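You operate a simulated robot arm through the tools that you are given. There is no shell and no other tool. Be economical: measure what you need, move in short steps, check, and stop when the job is done.

The job below is to be done with a simulated robot arm. You get a single attempt, and the scene is never put back.

## Task
Clamp the white key top onto the glued key in the jig, then wipe off the glue that squeezes out.
Fine: lift the bar before you wipe; use the green pad and put it back; leave the blue knob. What is to be rubbed or washed off counts as gone when no trace of it is left.
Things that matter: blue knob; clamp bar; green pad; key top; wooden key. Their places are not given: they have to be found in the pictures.

Only the result counts: the job must be done as asked and must still hold three seconds after the hand-in. Knocking over, shifting, dropping, spilling or breaking anything else fails it.

## Robot
A 7-joint arm with a two-finger parallel gripper, fixed in place. Base frame: the origin is at the foot of the arm, x ahead of it, y to its left, z up; the work surface is at about z = 0.78. Readings come in m, rad, newtons and seconds.
Its first joint turns from -2.897 to 2.897 rad. Payload 4.4 kg.
The tool frame sits at the grasp point between the pads (the TCP): z along the fingers, y along the line on which they close. The tips reach 0.023 m beyond it. The gripper opens to 0.094 m. The fingers are 0.038 m wide and 0.01 m thick; the gripper's body (0.054 by 0.096 m) begins 0.039 m behind the TCP.
Orientation is that of the tool frame in the base frame, as a unit quaternion [w, x, y, z]. With the fingers straight down and closing along the base's y, the tool's x points along the base's -x, its y along +y and its z along -z.

## Interface
- The arm moves only by the tool arm_command. Its arguments are lists of equal length, an entry for each row: "fingers": the opening, from 0 (shut) to 1 (fully open); "xyz": the shift along the tool's x, y, z in m, a list of three; "rot": the turn, a rotation vector about the tool's x, y, z in rad, a list of three. In form: {"fingers": [fingers, ...], "xyz": [[dx, dy, dz], ...], "rot": [[wx, wy, wz], ...]}. A call has 1 to 12 rows; each row shifts and turns the commanded pose from where the row before left it, along the tool's axes as they then stand. Rows are played at 5 a second. More than 0.05 m and 0.15 rad between two rows, or a gripper value outside its range, and nothing of the call is played. A pose out of reach is approached as far as the arm can. The call stops where the force on the tool passes 40 N (or 10 N more than at its start, if that is more) or the arm is blocked; 0.2 s more then pass. Each finger travels about 0.072 m/s and halts on what it meets, pressing with about 24 N; the grip force reading is that of the motor and also rises with nothing between the fingers. The clock runs only during rows and for 0.2 s after the last one: add rows that do not move to give the fingers time. The reply holds the time, the measured pose of the TCP, the force on the tool along the base axes, the opening and the grip force, in the units named above and with some noise, with the torque about the TCP (base axes, N m) and any sound that the robot's microphone picked up.
- Cameras (640 x 400 px; columns grow to the right, rows downward): "scene" is fixed at [0.0503, 0.651, 1.361]; the picture's right is [-0.29, -0.96, 0.00], its down [-0.43, 0.13, -0.89] and it looks along [0.86, -0.26, -0.45] (base axes); focal length 354 px, centre (320, 200). "wrist" rides on the gripper at [0.086, 0.016, -0.074] in the tool frame; the picture's right is [-0.18, 0.98, 0.00], its down [-0.58, -0.11, -0.81] and it looks along [-0.79, -0.15, 0.59] (tool axes); focal length 243 px, centre (320, 200).
- get_image(camera): a new picture of that camera. No time passes.
- measure_at(camera, pixels): for up to 12 pixels [column, row] of the newest picture of that camera ("zoom" is the newest enlarged one), the place [x, y, z] in the base frame of the surface seen there, good to about 0.002 m. No time passes.
- zoom(camera, box): a new picture of the part [left, top, right, bottom] of that camera's present view, enlarged. No time passes.
- close_job(): hands the job in; it is judged then, once.

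Work in short steps. Measure before you move; look again where a grasp or a placing could have gone wrong, and mend it. You have 80 turns and 54 pictures in all, those below and enlarged ones among them. Open the gripper and draw the arm clear of the work before you hand the job in, unless the task says otherwise; then end with one line.

The tools are called after ">>>" as a command line: name --argument value ..., lists and objects as JSON in quotes. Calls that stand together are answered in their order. arm_command: Moves the arm, as the interface text tells. Its arguments: {"type":"object","properties":{"fingers":{"type":"array","items":{"type":"number"}},"xyz":{"type":"array","items":{"type":"array","items":{"type":"number"}}},"rot":{"type":"array","items":{"type":"array","items":{"type":"number"}}}},"required":["fingers","xyz","rot"]} The other tools are called the same way: get_image (camera) takes a picture; measure_at (camera, pixels) gives the place of the surface under pixels of a picture; zoom (camera, box) takes an enlarged picture of a part of a camera's view; close_job () hands the job in.

At the start:

```text
t: 0.0
position: [0.6392, 0.5295, 1.0903]
ee_rot: [0.0, 0.0, 1.0, 0.001]
ft_force: [-0.2, -0.1, 0.0]
torque: [-0.03, 0.02, -0.01]
opening: 0.0939
grasp_force: 0.1
```

scene: 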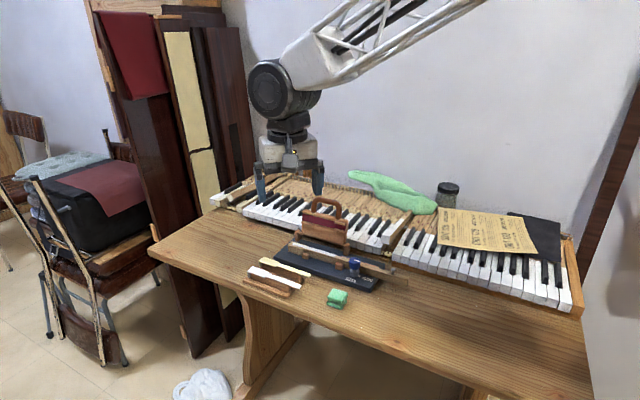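
wrist: 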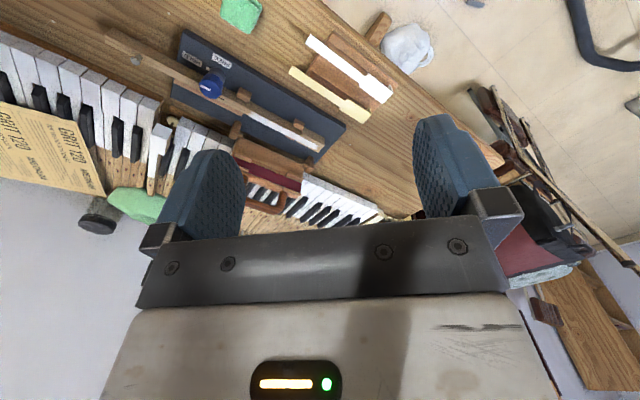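

I look closer at the jig area around (320,260) in the scene picture and at the wrist view.

>>> zoom --camera "scene" --box '[230, 190, 420, 310]'

>>> zoom --camera "wrist" --box '[100, 0, 420, 200]'

```text
3.33 times, centred on (325, 250) of scene
```

zoom: 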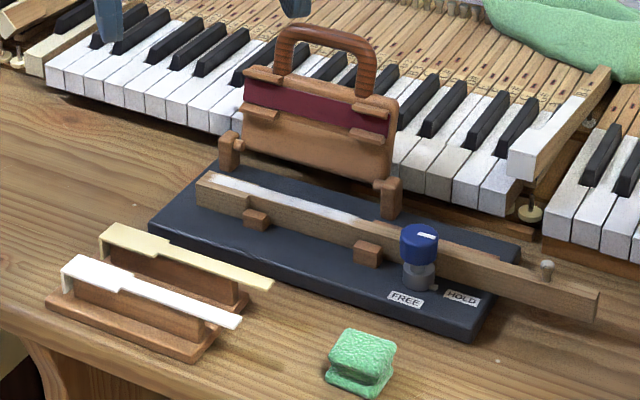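

```text
2.00 times, centred on (260, 100) of wrist
```

zoom: 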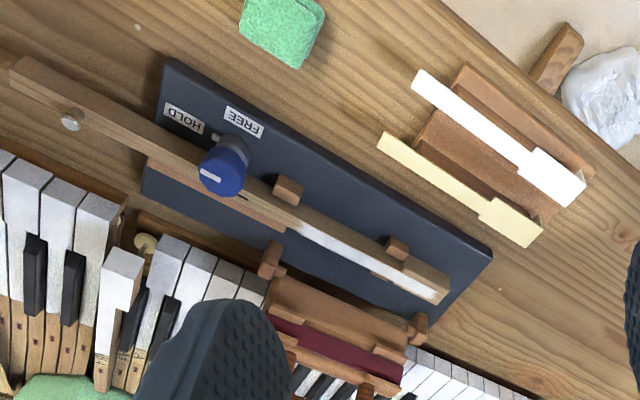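

The white top lies on a rack at zoom (418,78)-(580,195), the glued strip at (295,228)-(445,295), and the hinged bar stands open behind it. I measure these.

>>> measure_at --camera "zoom" --pixels '[[415, 80], [428, 88], [526, 163], [535, 149], [585, 183], [569, 205], [520, 172], [480, 125], [550, 175], [383, 140], [535, 240], [580, 150]]'

>>> measure_at --camera "zoom" --pixels '[[300, 221], [293, 232], [380, 260], [388, 270], [449, 285], [436, 302], [290, 188], [397, 247], [222, 170], [283, 30], [270, 15], [20, 65]]'

>>> zoom --camera "scene" --box '[240, 250, 320, 300]'

```text
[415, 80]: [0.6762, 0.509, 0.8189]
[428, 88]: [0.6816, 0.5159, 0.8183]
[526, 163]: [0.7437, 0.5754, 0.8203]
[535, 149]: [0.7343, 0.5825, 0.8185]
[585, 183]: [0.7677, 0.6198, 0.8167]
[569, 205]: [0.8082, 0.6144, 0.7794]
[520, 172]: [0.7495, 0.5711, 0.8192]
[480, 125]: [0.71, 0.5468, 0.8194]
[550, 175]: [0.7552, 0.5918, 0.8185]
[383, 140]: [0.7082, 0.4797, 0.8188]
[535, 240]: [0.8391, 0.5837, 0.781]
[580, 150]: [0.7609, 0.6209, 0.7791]
```

```text
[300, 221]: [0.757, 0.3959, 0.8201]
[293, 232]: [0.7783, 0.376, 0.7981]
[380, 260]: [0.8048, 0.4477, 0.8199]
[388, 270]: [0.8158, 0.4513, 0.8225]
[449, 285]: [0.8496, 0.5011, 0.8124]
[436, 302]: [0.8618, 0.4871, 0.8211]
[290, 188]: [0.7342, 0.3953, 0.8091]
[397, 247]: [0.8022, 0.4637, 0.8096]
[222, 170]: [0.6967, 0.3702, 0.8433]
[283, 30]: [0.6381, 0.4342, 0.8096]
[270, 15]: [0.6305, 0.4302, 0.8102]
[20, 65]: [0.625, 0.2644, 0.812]
```

```text
8.00 times, centred on (280, 275) of scene
```

zoom: 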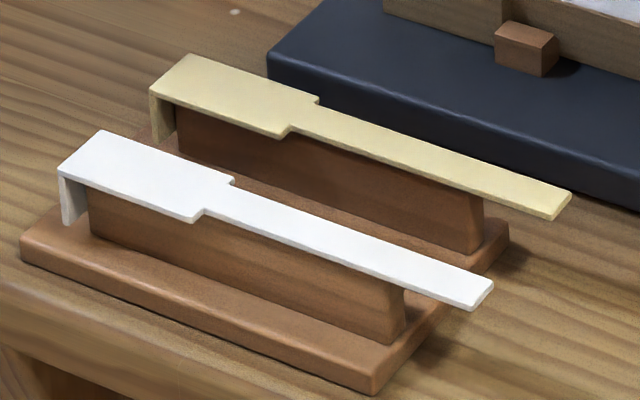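

The key top is a plate with a downward front lip, resting on a narrower fin. I measure its corners precisely in this zoom, then zoom the jig.

>>> measure_at --camera "zoom" --pixels '[[62, 173], [103, 134], [230, 180], [194, 216], [209, 209], [488, 284], [470, 306], [68, 218], [80, 215], [95, 215], [395, 310], [340, 240]]'

>>> zoom --camera "scene" --box '[270, 190, 366, 250]'

```text
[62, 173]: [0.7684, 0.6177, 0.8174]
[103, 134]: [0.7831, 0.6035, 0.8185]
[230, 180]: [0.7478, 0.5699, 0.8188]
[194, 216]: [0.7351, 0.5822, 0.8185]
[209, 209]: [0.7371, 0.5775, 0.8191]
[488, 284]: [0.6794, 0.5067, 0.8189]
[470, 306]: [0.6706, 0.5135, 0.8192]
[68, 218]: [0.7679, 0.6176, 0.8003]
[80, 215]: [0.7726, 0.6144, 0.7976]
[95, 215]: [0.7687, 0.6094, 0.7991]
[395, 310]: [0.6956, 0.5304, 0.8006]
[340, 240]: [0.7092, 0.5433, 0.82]
```

```text
6.67 times, centred on (318, 220) of scene
```

zoom: 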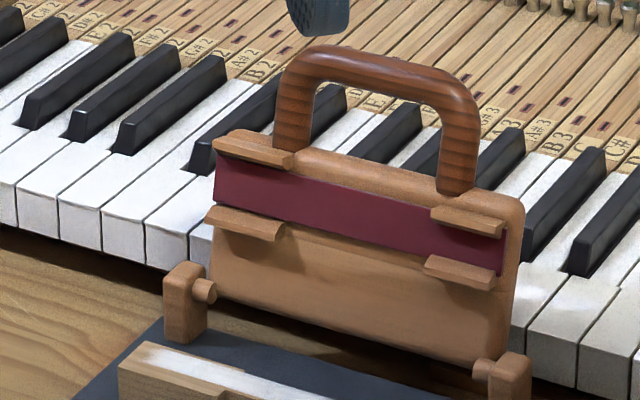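

The bar is a hinged plate with a felt and a handle on top. I measure it here, then zoom on the glued key.

>>> measure_at --camera "zoom" --pixels '[[204, 290], [484, 368], [216, 290], [512, 250], [230, 180], [495, 250], [245, 135], [500, 195], [300, 65], [460, 95], [380, 65], [510, 375]]'

>>> zoom --camera "scene" --box '[280, 235, 376, 295]'

```text
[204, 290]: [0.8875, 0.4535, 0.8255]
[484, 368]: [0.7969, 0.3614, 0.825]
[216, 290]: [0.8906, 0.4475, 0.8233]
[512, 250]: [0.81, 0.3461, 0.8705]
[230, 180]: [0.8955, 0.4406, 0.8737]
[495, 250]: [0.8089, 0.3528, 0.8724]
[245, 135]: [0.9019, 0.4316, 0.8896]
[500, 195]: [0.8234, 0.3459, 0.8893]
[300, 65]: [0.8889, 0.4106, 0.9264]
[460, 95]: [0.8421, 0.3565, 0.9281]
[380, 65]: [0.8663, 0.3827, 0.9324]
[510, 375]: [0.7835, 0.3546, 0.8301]
```

```text
6.67 times, centred on (328, 265) of scene
```

zoom: 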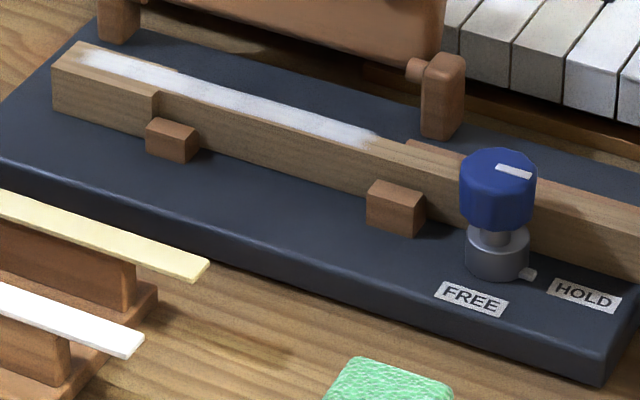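

I measure the key's head corners, shoulder, glue ends, stops and the sponge.

>>> measure_at --camera "zoom" --pixels '[[53, 65], [76, 44], [156, 91], [182, 73], [167, 88], [345, 138], [378, 137], [172, 128], [397, 190], [497, 158], [60, 105], [440, 62]]'

>>> zoom --camera "scene" --box '[310, 275, 366, 310]'

```text
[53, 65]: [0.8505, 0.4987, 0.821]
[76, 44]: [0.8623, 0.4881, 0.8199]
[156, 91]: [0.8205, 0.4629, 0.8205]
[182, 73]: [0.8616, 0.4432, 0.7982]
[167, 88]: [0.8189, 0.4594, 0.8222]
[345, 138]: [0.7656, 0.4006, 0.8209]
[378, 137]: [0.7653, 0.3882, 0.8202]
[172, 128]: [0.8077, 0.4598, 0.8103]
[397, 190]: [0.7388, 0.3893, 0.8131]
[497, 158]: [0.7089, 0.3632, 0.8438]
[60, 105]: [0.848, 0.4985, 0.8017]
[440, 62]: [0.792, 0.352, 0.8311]
```

```text
11.43 times, centred on (338, 292) of scene
```

zoom: 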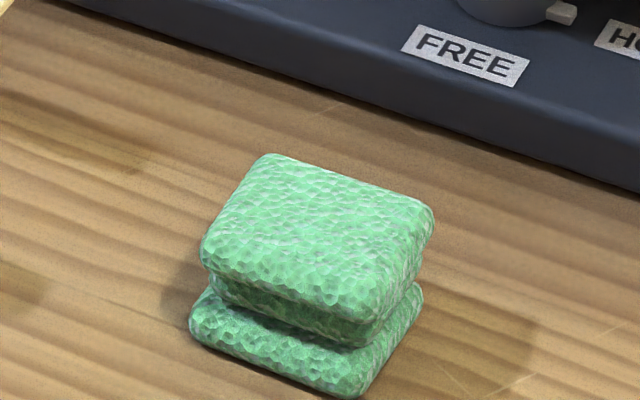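

The white top runs at 45° with its head front at (0.776,0.611) and head centre near (0.758,0.592); the key is nearly parallel with its front at (0.8565,0.493). I move above the white head, turn the tool 45° and look.

>>> arm_command --fingers '[1, 1, 1, 1, 0.6, 0.35, 0.35, 0.35, 0.35, 0.35, 0.35, 0.35]' --xyz '[[-0.0237, 0.0125, 0.038], [-0.0237, 0.0125, 0.038], [-0.0237, 0.0125, 0.038], [-0.0237, 0.0125, 0.038], [-0.0237, 0.0125, 0.038], [0, 0, 0], [0, 0, 0], [0, 0, 0], [0, 0, 0], [0, 0, 0], [0, 0, 0], [0, 0, 0]]' --rot '[[0, 0, 0], [0, 0, 0], [0, 0, 0], [0, 0, 0], [0, 0, 0], [0, 0, -0.1309], [0, 0, -0.1309], [0, 0, -0.1309], [0, 0, -0.1309], [0, 0, -0.1309], [0, 0, -0.1309], [0, 0, 0]]'

>>> get_image --camera "wrist"

>>> get_image --camera "scene"

```text
t: 2.6
position: [0.7595, 0.5927, 0.9005]
ee_rot: [0.0, -0.384, 0.923, 0.0]
ft_force: [-0.4, 0.2, -0.4]
torque: [0.01, 0.01, 0.0]
opening: 0.0331
grasp_force: 0.1
```

```text
45 pictures are left
```

wrist: 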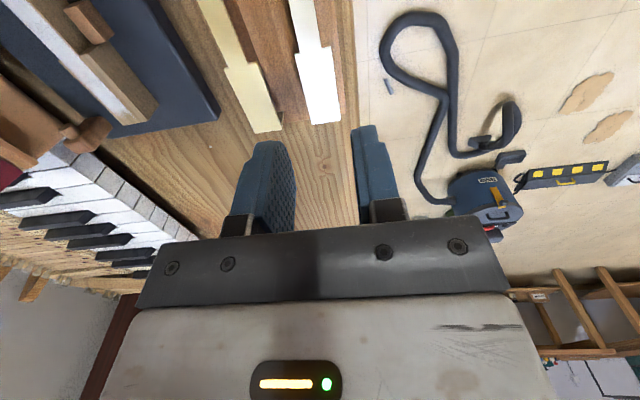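

```text
44 pictures are left
```

scene: 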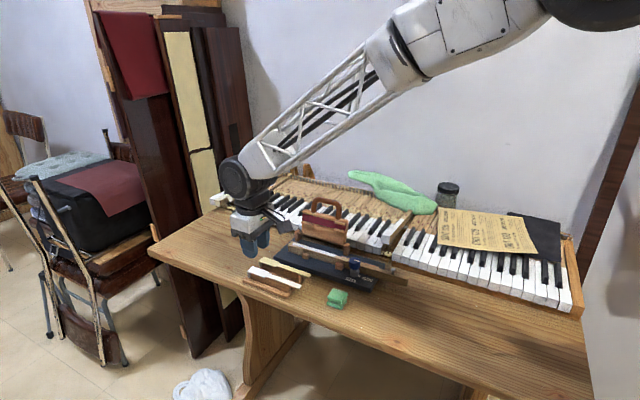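

Orientation is right. I remeasure the white top and the key's glued head from this view for a more exact alignment.

>>> measure_at --camera "wrist" --pixels '[[311, 120], [338, 119], [297, 55], [331, 50], [318, 85], [253, 130], [280, 127], [156, 102], [125, 122], [85, 55], [40, 10], [310, 20]]'

>>> zoom --camera "wrist" --box '[20, 0, 220, 125]'

```text
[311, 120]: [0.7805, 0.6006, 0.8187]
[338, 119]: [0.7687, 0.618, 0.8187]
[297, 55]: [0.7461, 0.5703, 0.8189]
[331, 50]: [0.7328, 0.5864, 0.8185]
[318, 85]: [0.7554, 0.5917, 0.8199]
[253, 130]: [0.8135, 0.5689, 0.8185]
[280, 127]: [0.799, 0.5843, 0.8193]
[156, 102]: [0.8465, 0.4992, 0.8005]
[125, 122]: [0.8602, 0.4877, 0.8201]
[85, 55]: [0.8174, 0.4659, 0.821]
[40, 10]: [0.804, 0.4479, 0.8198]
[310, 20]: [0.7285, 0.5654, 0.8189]
```

```text
3.20 times, centred on (120, 62) of wrist
```

zoom: 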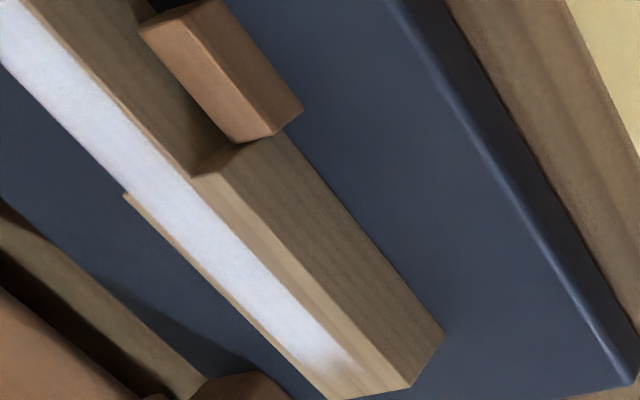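

I measure the key head's edges in this zoom: near edge (408,384)-(196,176), far edge (330,392)-(127,198), glue tip (340,370).

>>> measure_at --camera "zoom" --pixels '[[404, 384], [310, 288], [200, 178], [334, 394], [240, 308], [134, 204], [132, 130], [30, 8], [100, 168], [10, 66], [225, 85], [370, 390]]'

```text
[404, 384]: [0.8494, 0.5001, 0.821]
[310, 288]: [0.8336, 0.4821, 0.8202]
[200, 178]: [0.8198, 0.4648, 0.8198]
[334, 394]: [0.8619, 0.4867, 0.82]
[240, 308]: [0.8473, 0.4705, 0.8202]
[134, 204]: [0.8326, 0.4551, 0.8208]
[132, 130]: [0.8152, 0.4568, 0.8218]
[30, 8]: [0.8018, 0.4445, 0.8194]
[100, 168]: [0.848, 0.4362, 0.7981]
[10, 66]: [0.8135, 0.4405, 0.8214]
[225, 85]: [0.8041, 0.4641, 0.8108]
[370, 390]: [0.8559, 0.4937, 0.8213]
```

The key's angle seems to be 45-48°; I zoom on the whole key to fix its axis.

>>> zoom --camera "scene" --box '[284, 230, 412, 310]'

```text
5.00 times, centred on (348, 270) of scene
```

zoom: 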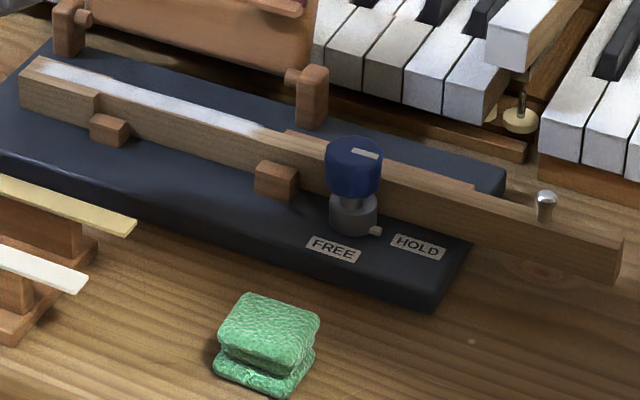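

>>> measure_at --camera "zoom" --pixels '[[110, 95], [180, 117], [260, 144], [310, 159], [400, 187], [480, 212], [560, 236], [614, 252], [70, 84], [22, 78], [250, 122], [180, 98]]'

>>> measure_at --camera "zoom" --pixels '[[220, 342], [247, 296], [318, 318], [285, 368], [268, 330], [290, 393], [215, 372], [222, 352], [281, 377], [308, 345], [318, 355], [350, 300]]'

```text
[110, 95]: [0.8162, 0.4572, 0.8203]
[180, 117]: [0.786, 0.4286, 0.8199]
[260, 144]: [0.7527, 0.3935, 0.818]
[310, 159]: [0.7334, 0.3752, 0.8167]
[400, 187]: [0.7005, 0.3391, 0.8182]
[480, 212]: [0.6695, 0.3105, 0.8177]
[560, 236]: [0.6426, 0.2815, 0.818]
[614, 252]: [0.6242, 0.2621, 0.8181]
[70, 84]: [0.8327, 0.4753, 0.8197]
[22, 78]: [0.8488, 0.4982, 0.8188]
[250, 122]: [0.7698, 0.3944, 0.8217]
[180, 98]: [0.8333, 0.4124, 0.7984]
```

```text
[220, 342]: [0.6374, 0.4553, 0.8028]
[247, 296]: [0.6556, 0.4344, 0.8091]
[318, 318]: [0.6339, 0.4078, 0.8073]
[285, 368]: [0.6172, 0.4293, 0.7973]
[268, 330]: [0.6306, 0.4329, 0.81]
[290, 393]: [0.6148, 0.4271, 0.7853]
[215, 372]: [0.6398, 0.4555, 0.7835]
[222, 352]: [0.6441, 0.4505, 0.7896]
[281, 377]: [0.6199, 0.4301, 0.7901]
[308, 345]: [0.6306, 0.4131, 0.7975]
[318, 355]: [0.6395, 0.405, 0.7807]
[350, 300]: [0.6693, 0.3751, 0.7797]
```

The key axis is 45.4°, the head centre line is x−y≈0.3645 and the key front x+y≈1.350. I descend over the white head to TCP z 0.834, so the tips are about 8 mm below the plate, and close.

>>> arm_command --fingers '[0.35, 0.35, 0.35, 0.35]' --xyz '[[0.0015, 0.0011, 0.02], [0, 0, 0.02], [0, 0, 0.0265], [0, 0, 0]]' --rot '[[0, 0, 0], [0, 0, 0], [0, 0, 0], [0, 0, 0]]'

>>> zoom --camera "scene" --box '[216, 230, 312, 290]'

```text
t: 3.6
position: [0.7571, 0.5919, 0.8345]
ee_rot: [0.0, -0.383, 0.924, 0.0]
ft_force: [-0.1, 0.1, 0.6]
torque: [-0.05, 0.0, -0.04]
opening: 0.033
grasp_force: 0.1
```

```text
6.67 times, centred on (264, 260) of scene
```

zoom: 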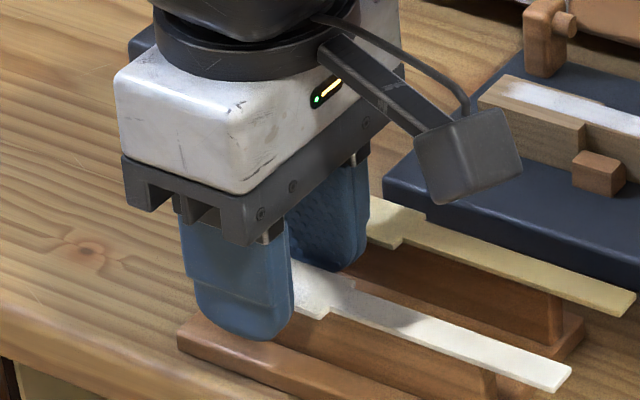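

The fingers straddle the white head without touching the yellow one. I close, then lift a little.

>>> arm_command --fingers '[0.1, 0.1, 0.1, 0.1]' --xyz '[[0, 0, 0], [0, 0, 0], [0, 0, 0], [0, 0, 0]]' --rot '[[0, 0, 0], [0, 0, 0], [0, 0, 0], [0, 0, 0]]'

>>> arm_command --fingers '[0.1, 0.1, 0.1, 0.1]' --xyz '[[0, 0, -0.01], [0, 0, -0.02], [0, 0, -0.025], [0, 0, 0]]' --rot '[[0, 0, 0], [0, 0, 0], [0, 0, 0], [0, 0, 0]]'

>>> zoom --camera "scene" --box '[216, 220, 312, 280]'

```text
t: 4.6
position: [0.7577, 0.5922, 0.8343]
ee_rot: [0.0, -0.383, 0.924, 0.0]
ft_force: [0.7, 0.3, -0.2]
torque: [0.0, 0.01, -0.01]
opening: 0.0209
grasp_force: 23.4
```

```text
t: 5.6
position: [0.7559, 0.5923, 0.89]
ee_rot: [0.001, -0.384, 0.923, 0.001]
ft_force: [-0.2, 0.0, -0.1]
torque: [0.02, -0.01, 0.02]
opening: 0.0207
grasp_force: 24.3
```

```text
6.67 times, centred on (264, 250) of scene
```

zoom: 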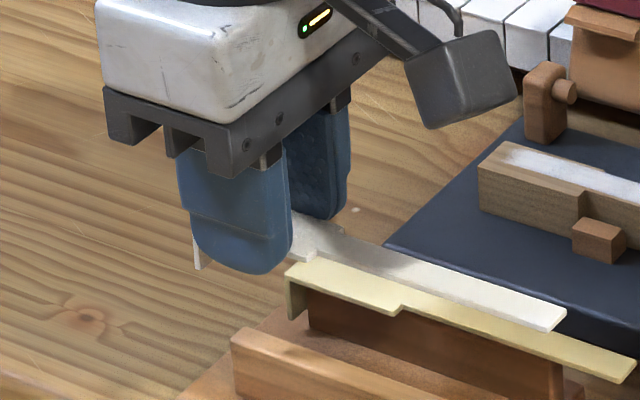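

The white top is held level. I carry it sideways at this height to hover over the key head, with 2.5 mm of forward margin for the lip.

>>> arm_command --fingers '[0.1, 0.1, 0.1, 0.1, 0.1, 0.1]' --xyz '[[0.0052, -0.0352, 0], [0.0052, -0.0352, 0], [0.0052, -0.0352, 0], [0.0052, -0.0353, 0], [0, 0, 0.015], [0, 0, 0]]' --rot '[[0, 0, -0.005], [0, 0, 0], [0, 0, 0], [0, 0, 0], [0, 0, 0], [0, 0, 0]]'

>>> zoom --camera "scene" --box '[256, 200, 368, 270]'

>>> get_image --camera "wrist"

```text
t: 7.0
position: [0.8412, 0.4797, 0.8752]
ee_rot: [0.0, -0.385, 0.923, -0.001]
ft_force: [-0.1, -0.1, -0.2]
torque: [-0.02, 0.0, 0.0]
opening: 0.021
grasp_force: 23.8
```

```text
5.71 times, centred on (312, 235) of scene
```

zoom: 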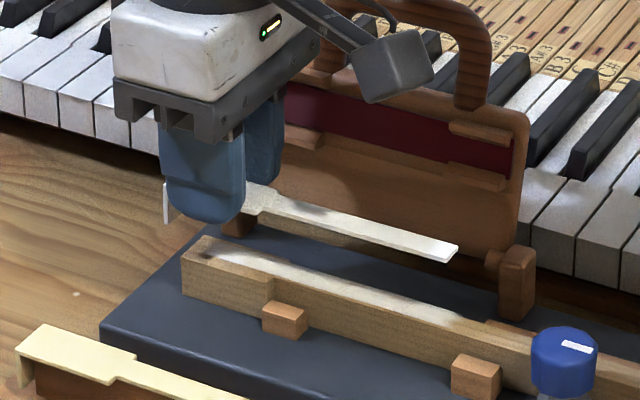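

```text
38 pictures are left
```

wrist: 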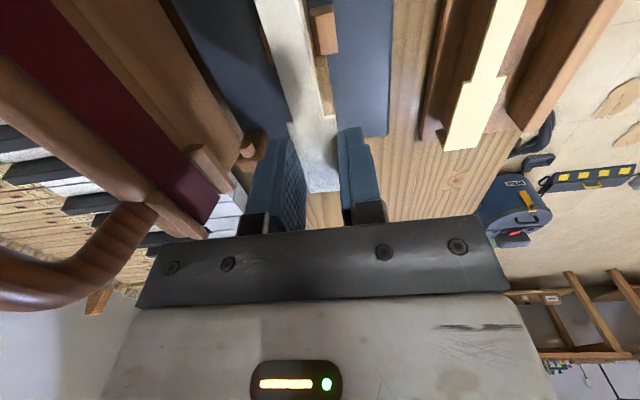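

I measure the held plate against the key in this zoom to check alignment before lowering.

>>> measure_at --camera "zoom" --pixels '[[456, 246], [446, 259], [350, 226], [360, 217], [166, 190], [167, 218], [184, 258], [208, 238], [262, 278], [268, 205]]'

>>> measure_at --camera "wrist" --pixels '[[311, 190], [338, 188], [291, 123], [334, 118], [280, 50], [302, 47], [258, 2], [280, 2], [332, 110], [322, 85], [318, 60]]'

```text
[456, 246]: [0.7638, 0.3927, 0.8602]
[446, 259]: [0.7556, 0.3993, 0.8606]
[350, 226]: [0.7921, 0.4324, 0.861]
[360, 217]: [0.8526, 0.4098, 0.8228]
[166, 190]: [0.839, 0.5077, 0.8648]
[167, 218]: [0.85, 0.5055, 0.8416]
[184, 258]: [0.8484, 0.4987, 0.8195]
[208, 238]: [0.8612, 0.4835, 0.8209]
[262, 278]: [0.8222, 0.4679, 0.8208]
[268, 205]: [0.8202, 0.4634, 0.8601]
```

```text
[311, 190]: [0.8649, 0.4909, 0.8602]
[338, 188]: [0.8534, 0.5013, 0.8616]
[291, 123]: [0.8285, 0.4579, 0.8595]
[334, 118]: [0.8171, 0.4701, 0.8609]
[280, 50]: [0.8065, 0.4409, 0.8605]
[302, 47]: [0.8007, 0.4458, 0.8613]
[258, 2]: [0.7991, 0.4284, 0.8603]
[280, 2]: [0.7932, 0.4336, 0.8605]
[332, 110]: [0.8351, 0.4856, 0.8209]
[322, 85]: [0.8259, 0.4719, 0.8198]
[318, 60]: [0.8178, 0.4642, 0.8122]
```

Plate centre line reads x−y≈0.363 against about 0.3645 for the key. I zoom on the key head and tail to confirm the key and glue centre line.

>>> zoom --camera "scene" --box '[282, 234, 346, 274]'

```text
10.00 times, centred on (314, 254) of scene
```

zoom: 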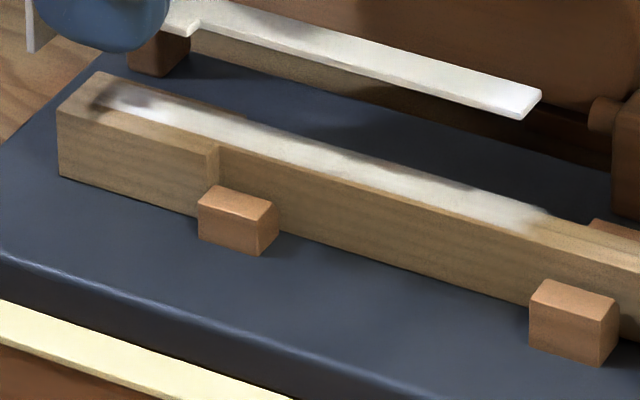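

I sample the edges here: head corners (60,109),(100,74), shoulder (208,149),(243,116), tail near (300,172),(450,221), tail far (300,131),(450,176).

>>> measure_at --camera "zoom" --pixels '[[60, 109], [100, 74], [208, 149], [243, 118], [170, 96], [300, 170], [450, 220], [300, 134], [450, 180], [540, 212], [500, 232], [135, 128]]'

```text
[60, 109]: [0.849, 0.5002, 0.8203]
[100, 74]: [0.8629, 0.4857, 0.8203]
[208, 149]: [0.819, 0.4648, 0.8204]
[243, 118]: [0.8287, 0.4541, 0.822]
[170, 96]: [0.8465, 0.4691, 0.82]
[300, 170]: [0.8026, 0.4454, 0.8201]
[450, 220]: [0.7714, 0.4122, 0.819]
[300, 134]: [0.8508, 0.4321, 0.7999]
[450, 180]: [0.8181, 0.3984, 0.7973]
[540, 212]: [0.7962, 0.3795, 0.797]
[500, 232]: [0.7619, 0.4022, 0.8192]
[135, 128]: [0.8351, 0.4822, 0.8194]
```

Alignment is within about 1 mm. I correct 1 mm across and 0.008 rad, then lower until the plate hovers about 4 mm above the glue.

>>> arm_command --fingers '[0.1, 0.1, 0.1, 0.1]' --xyz '[[0, -0.001, 0], [0, 0, 0.017], [0, 0, 0.0165], [0, 0, 0]]' --rot '[[0, 0, -0.008], [0, 0, 0], [0, 0, 0], [0, 0, 0]]'

>>> zoom --camera "scene" --box '[270, 220, 350, 270]'

>>> zoom --camera "wrist" --box '[200, 0, 420, 210]'

```text
t: 8.0
position: [0.8413, 0.4791, 0.842]
ee_rot: [0.002, -0.389, 0.921, 0.0]
ft_force: [-6.1, -3.9, 27.3]
torque: [-0.52, 0.08, -0.13]
opening: 0.0202
grasp_force: 23.7
```

```text
8.00 times, centred on (310, 245) of scene
```

zoom: 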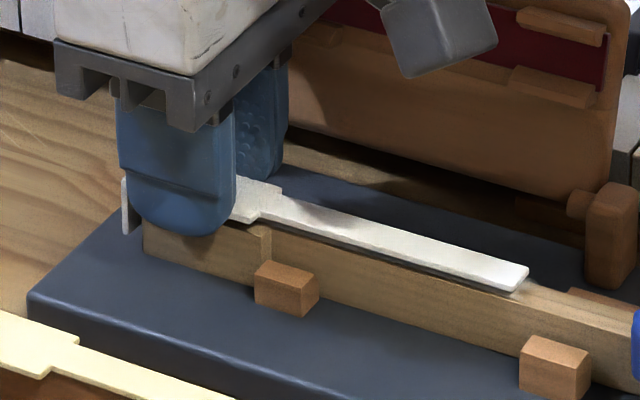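

```text
1.90 times, centred on (310, 105) of wrist
```

zoom: 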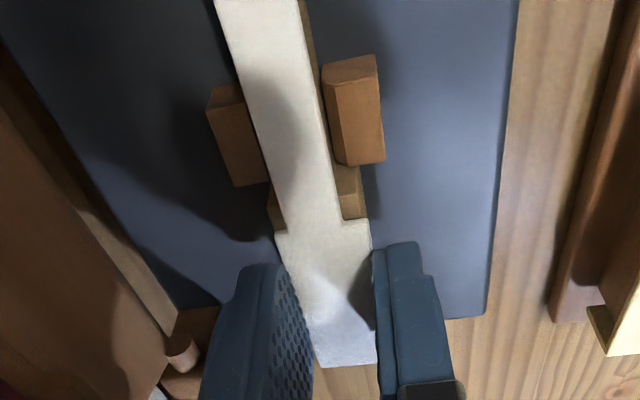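

The far fingertip landed on the key's edge (27 N, contact ~12.7 mm to the far side), so the key sits slightly farther over than the plate. I raise 4 mm, shift 1 mm to the far side, and check the reading.

>>> arm_command --fingers '[0.1, 0.1, 0.1]' --xyz '[[0, 0, -0.005], [0, -0.001, 0], [0, 0, 0]]' --rot '[[0, 0, 0], [0, 0, 0], [0, 0, 0]]'

>>> zoom --camera "wrist" --box '[240, 0, 400, 200]'

>>> zoom --camera "scene" --box '[270, 220, 350, 270]'

```text
t: 8.8
position: [0.8422, 0.4766, 0.845]
ee_rot: [0.0, -0.389, 0.921, 0.0]
ft_force: [0.7, 0.6, -0.6]
torque: [0.01, 0.03, 0.02]
opening: 0.0207
grasp_force: 24.0
```

```text
2.00 times, centred on (320, 100) of wrist
```

zoom: 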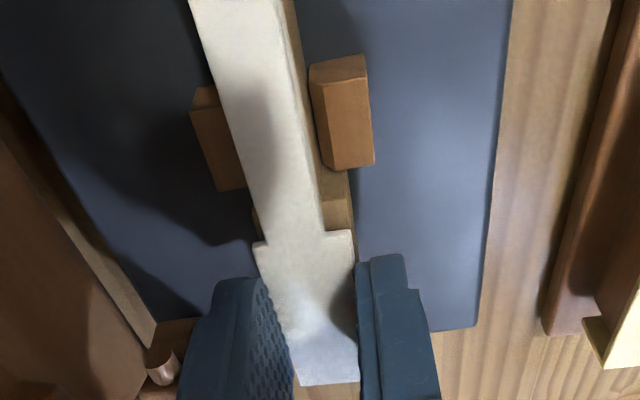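

```text
8.00 times, centred on (310, 245) of scene
```

zoom: 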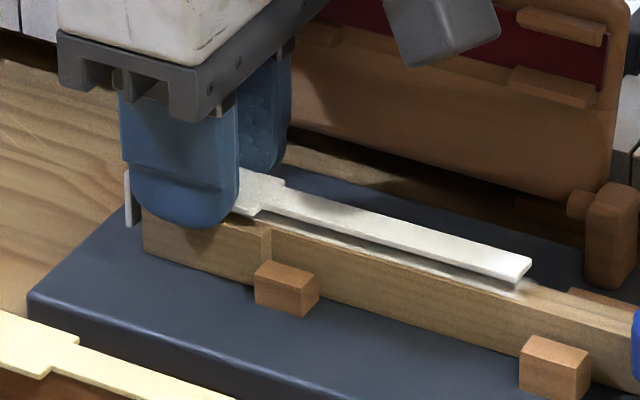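

I compare plate and key edges in this zoom: plate notch (252,213), tail (528,262),(515,284), and key near edge (300,238),(400,262)/(265,258).

>>> measure_at --camera "zoom" --pixels '[[528, 262], [516, 281], [400, 246], [300, 216], [252, 213], [282, 184], [262, 262], [145, 212], [128, 180], [350, 258], [450, 287], [535, 288]]'

>>> zoom --camera "wrist" --box '[260, 80, 370, 200]'

```text
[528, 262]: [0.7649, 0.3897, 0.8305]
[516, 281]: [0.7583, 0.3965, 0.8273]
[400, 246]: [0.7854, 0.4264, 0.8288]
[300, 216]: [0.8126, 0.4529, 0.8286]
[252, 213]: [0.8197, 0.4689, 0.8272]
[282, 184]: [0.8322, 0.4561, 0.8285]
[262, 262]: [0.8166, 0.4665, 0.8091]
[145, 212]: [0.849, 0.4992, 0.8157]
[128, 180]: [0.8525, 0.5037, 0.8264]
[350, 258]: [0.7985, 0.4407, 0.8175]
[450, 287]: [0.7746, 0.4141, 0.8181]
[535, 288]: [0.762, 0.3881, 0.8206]
```

```text
3.33 times, centred on (315, 140) of wrist
```

zoom: 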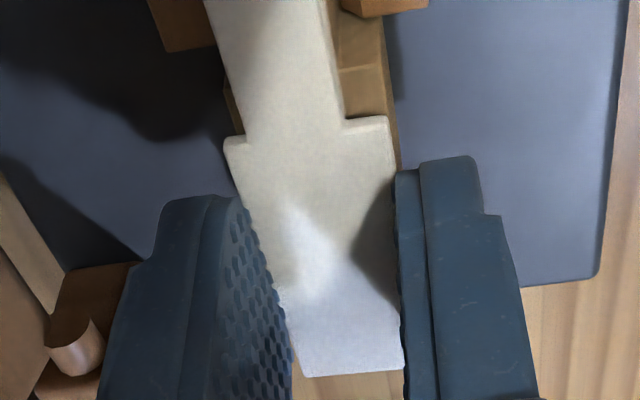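

Across the key it now matches (near tail edges both x−y≈0.359). The lip still has about 2.5-3 mm of gap to the key front, so I slide back 2 mm and read the force.

>>> arm_command --fingers '[0.1, 0.1, 0.1]' --xyz '[[0.001, 0, 0], [0.001, 0, 0], [0, 0, 0]]' --rot '[[0, 0, 0], [0, 0, 0], [0, 0, 0]]'

>>> arm_command --fingers '[0.1, 0.1]' --xyz '[[0.0005, 0, 0], [0, 0, 0]]' --rot '[[0, 0, 0], [0, 0, 0]]'

>>> zoom --camera "scene" --box '[276, 230, 324, 260]'

```text
t: 9.6
position: [0.8425, 0.4758, 0.8447]
ee_rot: [0.0, -0.389, 0.921, 0.0]
ft_force: [-0.4, -0.9, -0.5]
torque: [-0.04, -0.02, 0.0]
opening: 0.0209
grasp_force: 24.2
```

```text
t: 10.2
position: [0.8412, 0.4746, 0.8443]
ee_rot: [0.0, -0.389, 0.921, 0.0]
ft_force: [-0.3, 0.2, -0.4]
torque: [-0.02, 0.0, 0.01]
opening: 0.0205
grasp_force: 23.6
```

```text
13.33 times, centred on (300, 245) of scene
```

zoom: 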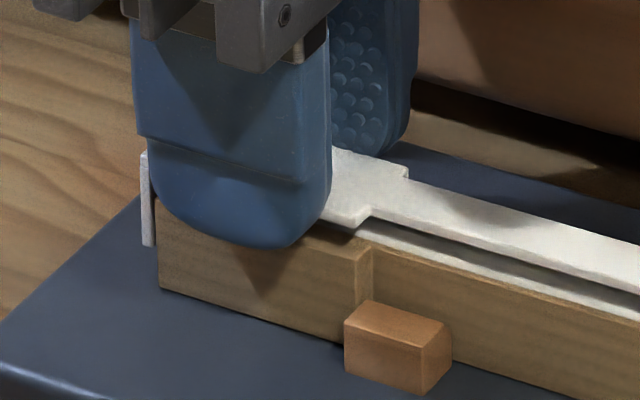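

The lip now has about 1 mm to the key front and the shoulders line up. I move back 0.6 mm and lower 2 mm gently to see whether the fingertips clear the key.

>>> arm_command --fingers '[0.1, 0.1, 0.1, 0.1]' --xyz '[[0.0006, 0, 0], [0, 0, 0.001], [0, 0, 0.001], [0, 0, 0]]' --rot '[[0, 0, 0], [0, 0, 0], [0, 0, 0], [0, 0, 0]]'

```text
t: 11.2
position: [0.8413, 0.4738, 0.845]
ee_rot: [0.001, -0.39, 0.921, 0.0]
ft_force: [6.4, 6.8, 3.3]
torque: [0.29, -0.26, -0.03]
opening: 0.0207
grasp_force: 23.5
```

The lip touches the key front (9 N along the key). I ease forward 0.5 mm and continue lowering.

>>> arm_command --fingers '[0.1, 0.1, 0.1]' --xyz '[[-0.0006, 0, 0], [0, 0, 0.001], [0, 0, 0]]' --rot '[[0, 0, 0], [0, 0, 0], [0, 0, 0]]'

```text
t: 12.0
position: [0.8408, 0.4743, 0.8426]
ee_rot: [0.0, -0.389, 0.921, 0.0]
ft_force: [-2.5, -3.8, 10.1]
torque: [-0.05, 0.13, 0.03]
opening: 0.0206
grasp_force: 24.2
```

The fingertips rest on the key edges (10 N), so the plate can't be brought lower in this grip; its bottom is about 4 mm above. I raise 0.7 mm and open a little so that it settles, guided by the lip.

>>> arm_command --fingers '[0.1, 0.3, 0.3, 0.3]' --xyz '[[0, 0, -0.0007], [0, 0, 0], [0, 0, 0], [0, 0, 0]]' --rot '[[0, 0, 0], [0, 0, 0], [0, 0, 0], [0, 0, 0]]'

>>> zoom --camera "scene" --box '[270, 225, 350, 275]'

>>> zoom --camera "wrist" --box '[240, 0, 400, 200]'

```text
t: 13.0
position: [0.8404, 0.4748, 0.8427]
ee_rot: [0.0, -0.39, 0.921, 0.0]
ft_force: [-0.1, 0.4, 0.4]
torque: [-0.04, 0.0, 0.0]
opening: 0.0281
grasp_force: 0.1
```

```text
8.00 times, centred on (310, 250) of scene
```

zoom: 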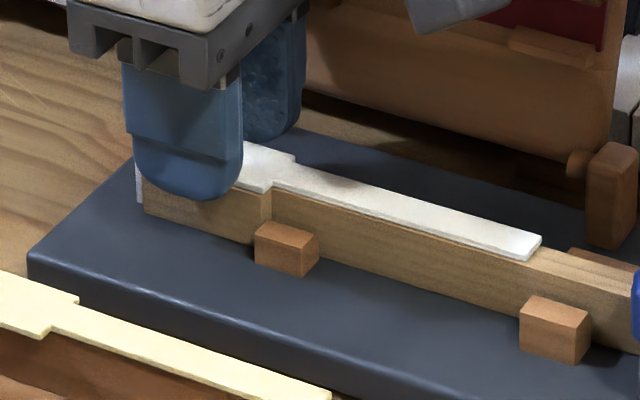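

```text
2.00 times, centred on (320, 100) of wrist
```

zoom: 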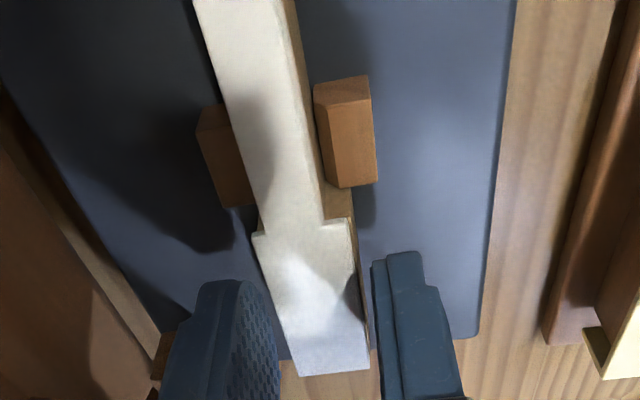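

The white top sits flat on the key. I withdraw straight up, opening wider once clear, and then check the plate and the handle.

>>> arm_command --fingers '[0.3, 0.3, 0.3, 0.4, 0.6, 0.6]' --xyz '[[0, 0, -0.01], [0, 0, -0.03], [0, 0, -0.04], [0, 0, -0.045], [0, 0.02, -0.035], [0, 0, 0]]' --rot '[[0, 0, 0], [0, 0, 0], [0, 0, 0], [0, 0, 0], [0, 0, 0], [0, 0, 0]]'

>>> zoom --camera "scene" --box '[262, 190, 374, 260]'

>>> get_image --camera "wrist"

```text
t: 14.4
position: [0.8252, 0.4889, 1.0027]
ee_rot: [0.0, -0.389, 0.921, -0.001]
ft_force: [1.1, -0.1, 0.6]
torque: [-0.03, -0.01, -0.01]
opening: 0.0567
grasp_force: 0.1
```

```text
5.71 times, centred on (318, 225) of scene
```

zoom: 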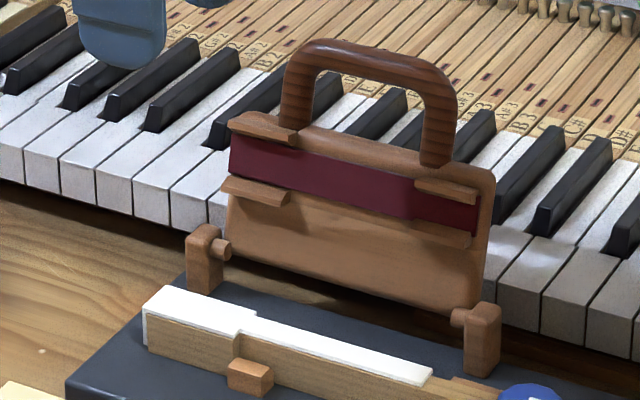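

```text
27 pictures are left
```

wrist: 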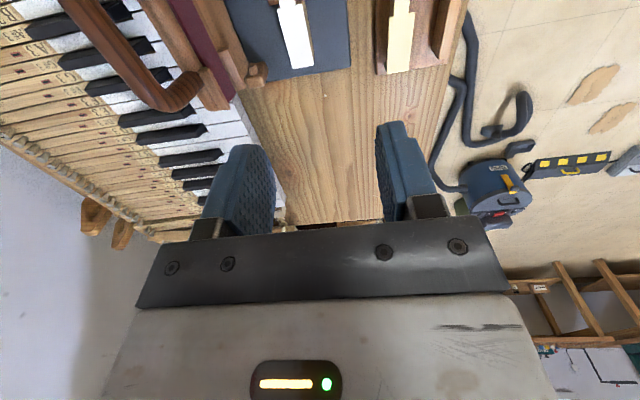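

The plate is seated well. I measure handle points in the zoom to set the grasp.

>>> zoom --camera "scene" --box '[306, 190, 350, 218]'

>>> measure_at --camera "wrist" --pixels '[[110, 55], [125, 50], [140, 85], [155, 75], [172, 100], [75, 10], [95, 15], [118, 60]]'

```text
14.29 times, centred on (328, 204) of scene
```

zoom: 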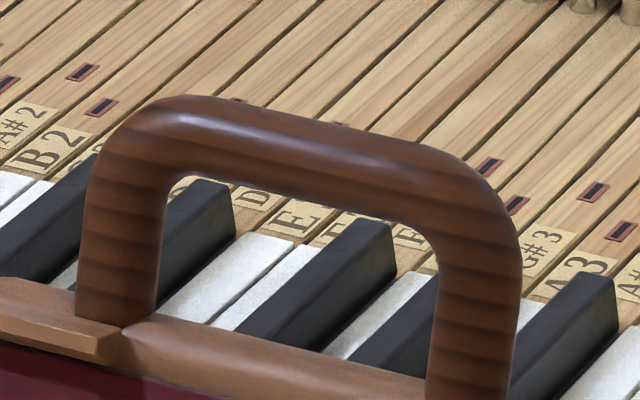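

```text
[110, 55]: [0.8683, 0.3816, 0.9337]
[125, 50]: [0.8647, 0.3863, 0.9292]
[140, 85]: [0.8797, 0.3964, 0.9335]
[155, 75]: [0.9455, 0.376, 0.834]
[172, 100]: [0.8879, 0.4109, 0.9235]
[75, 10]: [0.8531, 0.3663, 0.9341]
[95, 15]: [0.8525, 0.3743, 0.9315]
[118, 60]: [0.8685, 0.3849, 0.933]
```

>>> measure_at --camera "zoom" --pixels '[[120, 230], [480, 300], [300, 115], [300, 145], [300, 180], [110, 310], [460, 380], [260, 345], [95, 180], [515, 260]]'

```text
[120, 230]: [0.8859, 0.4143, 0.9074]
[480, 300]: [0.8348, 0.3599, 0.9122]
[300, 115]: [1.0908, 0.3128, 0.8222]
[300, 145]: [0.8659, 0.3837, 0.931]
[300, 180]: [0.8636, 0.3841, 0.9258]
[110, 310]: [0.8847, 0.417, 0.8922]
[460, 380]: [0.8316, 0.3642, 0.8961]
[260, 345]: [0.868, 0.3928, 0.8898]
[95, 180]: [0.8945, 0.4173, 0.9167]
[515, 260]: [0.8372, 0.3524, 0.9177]
```

The handle bar is centred near (0.868,0.3815,0.927), about 12 mm thick, and leans back about 20° from the hinge (n≈0.308, z≈0.825). I move above it.

>>> arm_command --fingers '[0.4, 0.4, 0.4, 0.4]' --xyz '[[0.0157, -0.0352, 0], [0.0157, -0.0352, 0], [0.0156, -0.0352, 0], [0, 0, 0]]' --rot '[[0, 0, 0], [0, 0, 0], [0, 0, 0], [0, 0, 0]]'

```text
t: 15.4
position: [0.8698, 0.381, 1.0016]
ee_rot: [0.0, -0.389, 0.921, 0.0]
ft_force: [0.6, 0.6, 0.7]
torque: [0.01, 0.06, -0.01]
opening: 0.0376
grasp_force: 0.0
```

I descend so the fingers straddle the handle bar, and check the view.

>>> arm_command --fingers '[0.4, 0.4, 0.4, 0.4, 0.2, 0.2]' --xyz '[[0, 0, 0.03], [0, 0, 0.025], [0, 0, 0.0195], [0, 0, 0], [0, 0, 0], [0, 0, 0]]' --rot '[[0, 0, 0], [0, 0, 0], [0, 0, 0], [0, 0, 0], [0, 0, 0], [0, 0, 0]]'

>>> zoom --camera "scene" --box '[270, 180, 366, 240]'

```text
t: 16.8
position: [0.8693, 0.3816, 0.9291]
ee_rot: [0.001, -0.389, 0.921, 0.0]
ft_force: [0.2, 0.0, -0.5]
torque: [-0.04, -0.04, -0.02]
opening: 0.0187
grasp_force: 0.4
```

```text
6.67 times, centred on (318, 210) of scene
```

zoom: 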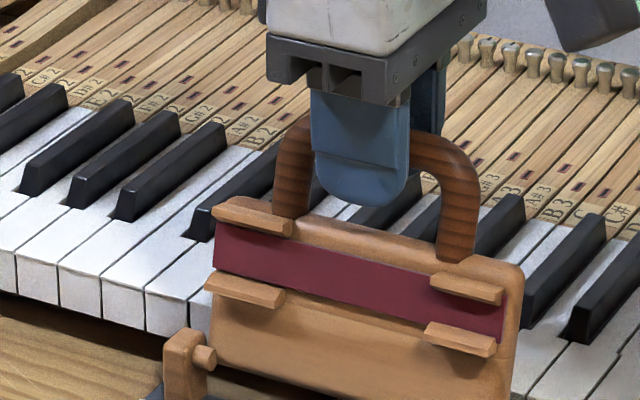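

The bar handle is caged. I swing it along the hinge arc in 12° steps, first five, then check.

>>> arm_command --fingers '[0.2, 0.2, 0.2, 0.2, 0.2, 0.2]' --xyz '[[0, 0.022, -0.0052], [0, 0.0226, -0.0006], [0, 0.0222, 0.0042], [0, 0.0208, 0.0087], [0, 0.0186, 0.0128], [0, 0, 0]]' --rot '[[0, 0, 0], [0, 0, 0], [0, 0, 0], [0, 0, 0], [0, 0, 0], [0, 0, 0]]'

>>> zoom --camera "scene" --box '[262, 190, 374, 260]'

```text
t: 18.2
position: [0.7931, 0.4569, 0.9085]
ee_rot: [0.0, -0.389, 0.921, -0.001]
ft_force: [-0.3, 0.1, -0.6]
torque: [0.0, 0.03, 0.01]
opening: 0.0189
grasp_force: 0.4
```

```text
5.71 times, centred on (318, 225) of scene
```

zoom: 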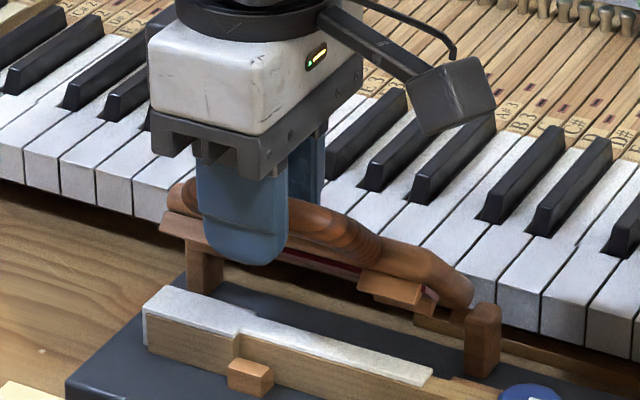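

The bar follows without load. I continue down to about −77°.

>>> arm_command --fingers '[0.2, 0.2, 0.2, 0.2]' --xyz '[[0, 0.0155, 0.0164], [0, 0.0118, 0.0193], [0, 0.0075, 0.0213], [0, 0, 0]]' --rot '[[0, 0, 0], [0, 0, 0], [0, 0, 0], [0, 0, 0]]'

>>> zoom --camera "scene" --box '[262, 210, 374, 280]'

```text
t: 19.2
position: [0.7696, 0.4808, 0.8541]
ee_rot: [0.0, -0.389, 0.921, 0.001]
ft_force: [-1.5, 1.7, 1.0]
torque: [0.06, 0.01, 0.05]
opening: 0.02
grasp_force: 1.5
```

```text
5.71 times, centred on (318, 245) of scene
```

zoom: 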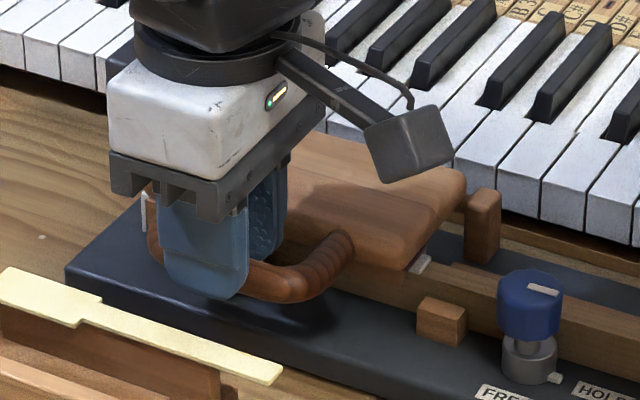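

The bar looks nearly down with its felt on the plate. I open, rise clear of the handle, and shut the fingers ready to press on the bar over the key.

>>> arm_command --fingers '[0.35, 0.35, 0.35, 0.35, 0, 0, 0, 0]' --xyz '[[0, 0, 0], [0, 0, 0], [0, 0, -0.03], [0, 0, -0.04], [0, -0.03, 0], [0, -0.01, 0], [0, 0, 0], [0, 0, 0]]' --rot '[[0, 0, 0], [0, 0, 0], [0, 0, 0], [0, 0, 0], [0, 0, 0], [0, 0, 0], [0, 0, 0], [0, 0, 0]]'

>>> zoom --camera "scene" --box '[262, 210, 374, 280]'

```text
t: 21.0
position: [0.7982, 0.4518, 0.9212]
ee_rot: [0.001, -0.39, 0.921, 0.0]
ft_force: [-0.5, -0.3, -0.7]
torque: [0.01, 0.0, 0.02]
opening: 0.0001
grasp_force: 24.3
```

```text
5.71 times, centred on (318, 245) of scene
```

zoom: 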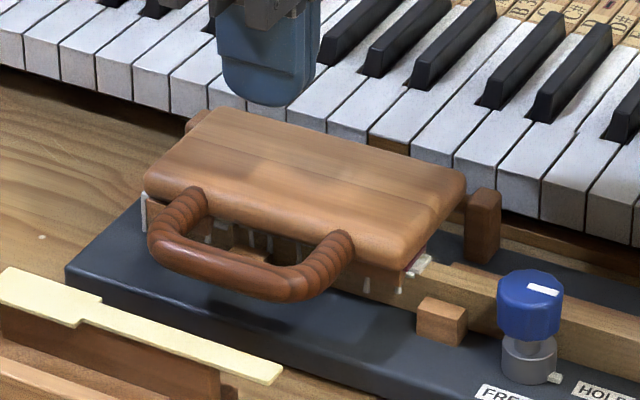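

The bar is down and beads of glue have squeezed out along the sides. I measure the bar's top and handle for a firm press.

>>> measure_at --camera "zoom" --pixels '[[220, 120], [450, 185], [160, 180], [400, 255], [310, 190], [240, 275], [290, 205], [250, 240], [145, 215], [365, 285], [425, 263], [300, 255]]'

```text
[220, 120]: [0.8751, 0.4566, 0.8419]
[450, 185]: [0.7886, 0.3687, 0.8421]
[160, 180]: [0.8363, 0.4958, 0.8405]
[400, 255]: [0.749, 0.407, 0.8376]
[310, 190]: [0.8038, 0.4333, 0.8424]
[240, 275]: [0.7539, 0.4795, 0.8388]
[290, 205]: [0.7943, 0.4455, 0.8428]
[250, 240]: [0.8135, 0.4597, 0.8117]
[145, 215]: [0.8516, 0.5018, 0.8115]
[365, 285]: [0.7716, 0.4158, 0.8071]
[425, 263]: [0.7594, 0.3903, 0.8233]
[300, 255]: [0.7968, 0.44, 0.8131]
```

Bar top is z 0.842 over the key at (0.809,0.445). I bring the shut fingertips there and press down in small steps.

>>> arm_command --fingers '[0, 0, 0, 0, 0]' --xyz '[[-0.0031, -0.0126, 0], [0, 0, 0.03], [0, 0, 0.022], [0, 0, 0.003], [0, 0, 0]]' --rot '[[0, 0, 0], [0, 0, 0], [0, 0, 0], [0, 0, 0], [0, 0, 0]]'

>>> arm_command --fingers '[0, 0, 0]' --xyz '[[0, 0, 0.001], [0, 0, 0.001], [0, 0, 0]]' --rot '[[0, 0, 0], [0, 0, 0], [0, 0, 0]]'

```text
t: 22.2
position: [0.8099, 0.4439, 0.8679]
ee_rot: [0.0, -0.389, 0.921, 0.0]
ft_force: [-0.6, 0.8, -0.7]
torque: [0.02, 0.01, 0.03]
opening: 0.0
grasp_force: 24.1
```

```text
t: 23.0
position: [0.8101, 0.4448, 0.8652]
ee_rot: [0.0, -0.389, 0.921, 0.0]
ft_force: [-2.3, -4.7, 10.2]
torque: [-0.23, 0.12, -0.01]
opening: 0.0
grasp_force: 24.0
```

Contact at 10 N. I press about 1.5 mm more, hold for a few seconds, then release.

>>> arm_command --fingers '[0, 0, 0, 0, 0, 0, 0, 0, 0, 0, 0, 0]' --xyz '[[0, 0, 0.0007], [0, 0, 0.0007], [0, 0, 0], [0, 0, 0], [0, 0, 0], [0, 0, 0], [0, 0, 0], [0, 0, 0], [0, 0, 0], [0, 0, 0], [0, 0, 0], [0, 0, 0]]' --rot '[[0, 0, 0], [0, 0, 0], [0, 0, 0], [0, 0, 0], [0, 0, 0], [0, 0, 0], [0, 0, 0], [0, 0, 0], [0, 0, 0], [0, 0, 0], [0, 0, 0], [0, 0, 0]]'

>>> arm_command --fingers '[0, 0, 0, 0, 0, 0, 0, 0, 0]' --xyz '[[0, 0, 0], [0, 0, 0], [0, 0, 0], [0, 0, 0], [0, 0, 0], [0, 0, 0], [0, 0, 0], [0, 0, -0.02], [0, 0, -0.03]]' --rot '[[0, 0, 0], [0, 0, 0], [0, 0, 0], [0, 0, 0], [0, 0, 0], [0, 0, 0], [0, 0, 0], [0, 0, 0], [0, 0, 0]]'

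>>> zoom --camera "scene" --box '[270, 225, 366, 285]'

```text
t: 25.3
position: [0.81, 0.4451, 0.8651]
ee_rot: [0.003, -0.389, 0.921, 0.0]
ft_force: [0.5, -1.3, 6.8]
torque: [-0.16, 0.08, 0.1]
opening: 0.0
grasp_force: 24.0
stopped in row 11: the force on the tool passed its limit at 40 N (the readings are from after the stop); the commanded pose is now the measured one
```

```text
t: 27.3
position: [0.8112, 0.4452, 0.9123]
ee_rot: [-0.001, -0.388, 0.922, 0.0]
ft_force: [0.1, 0.1, -0.5]
torque: [-0.02, -0.02, 0.0]
opening: 0.0
grasp_force: 23.5
```

```text
6.67 times, centred on (318, 255) of scene
```

zoom: 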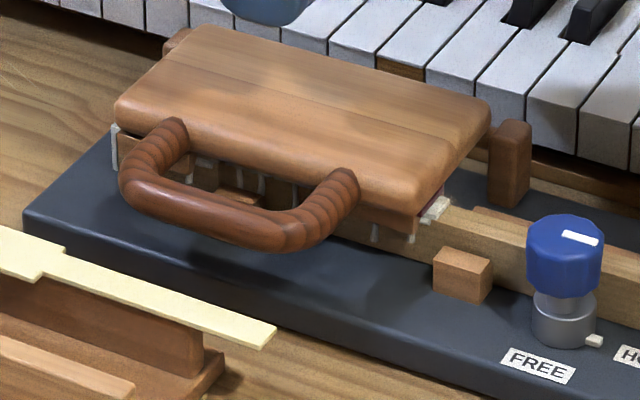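

Clamped firmly, with glue beads along the sides. Now I go back over the handle (n≈0.197) with a narrow opening that keeps clear of the yellow top.

>>> arm_command --fingers '[0.25, 0.25, 0.25, 0.25]' --xyz '[[0.0028, 0.031, 0], [0.0028, 0.0309, 0], [0, 0, 0], [0, 0, 0]]' --rot '[[0, 0, 0], [0, 0, 0], [0, 0, 0], [0, 0, 0]]'

>>> zoom --camera "wrist" --box '[200, 0, 440, 240]'

```text
t: 28.3
position: [0.7608, 0.4845, 0.9147]
ee_rot: [0.0, -0.389, 0.921, 0.0]
ft_force: [0.2, -0.2, -0.3]
torque: [0.01, -0.03, 0.01]
opening: 0.0235
grasp_force: 0.1
```

```text
1.67 times, centred on (320, 120) of wrist
```

zoom: 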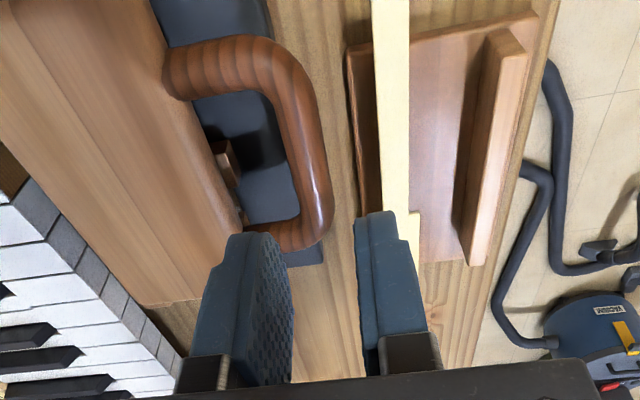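

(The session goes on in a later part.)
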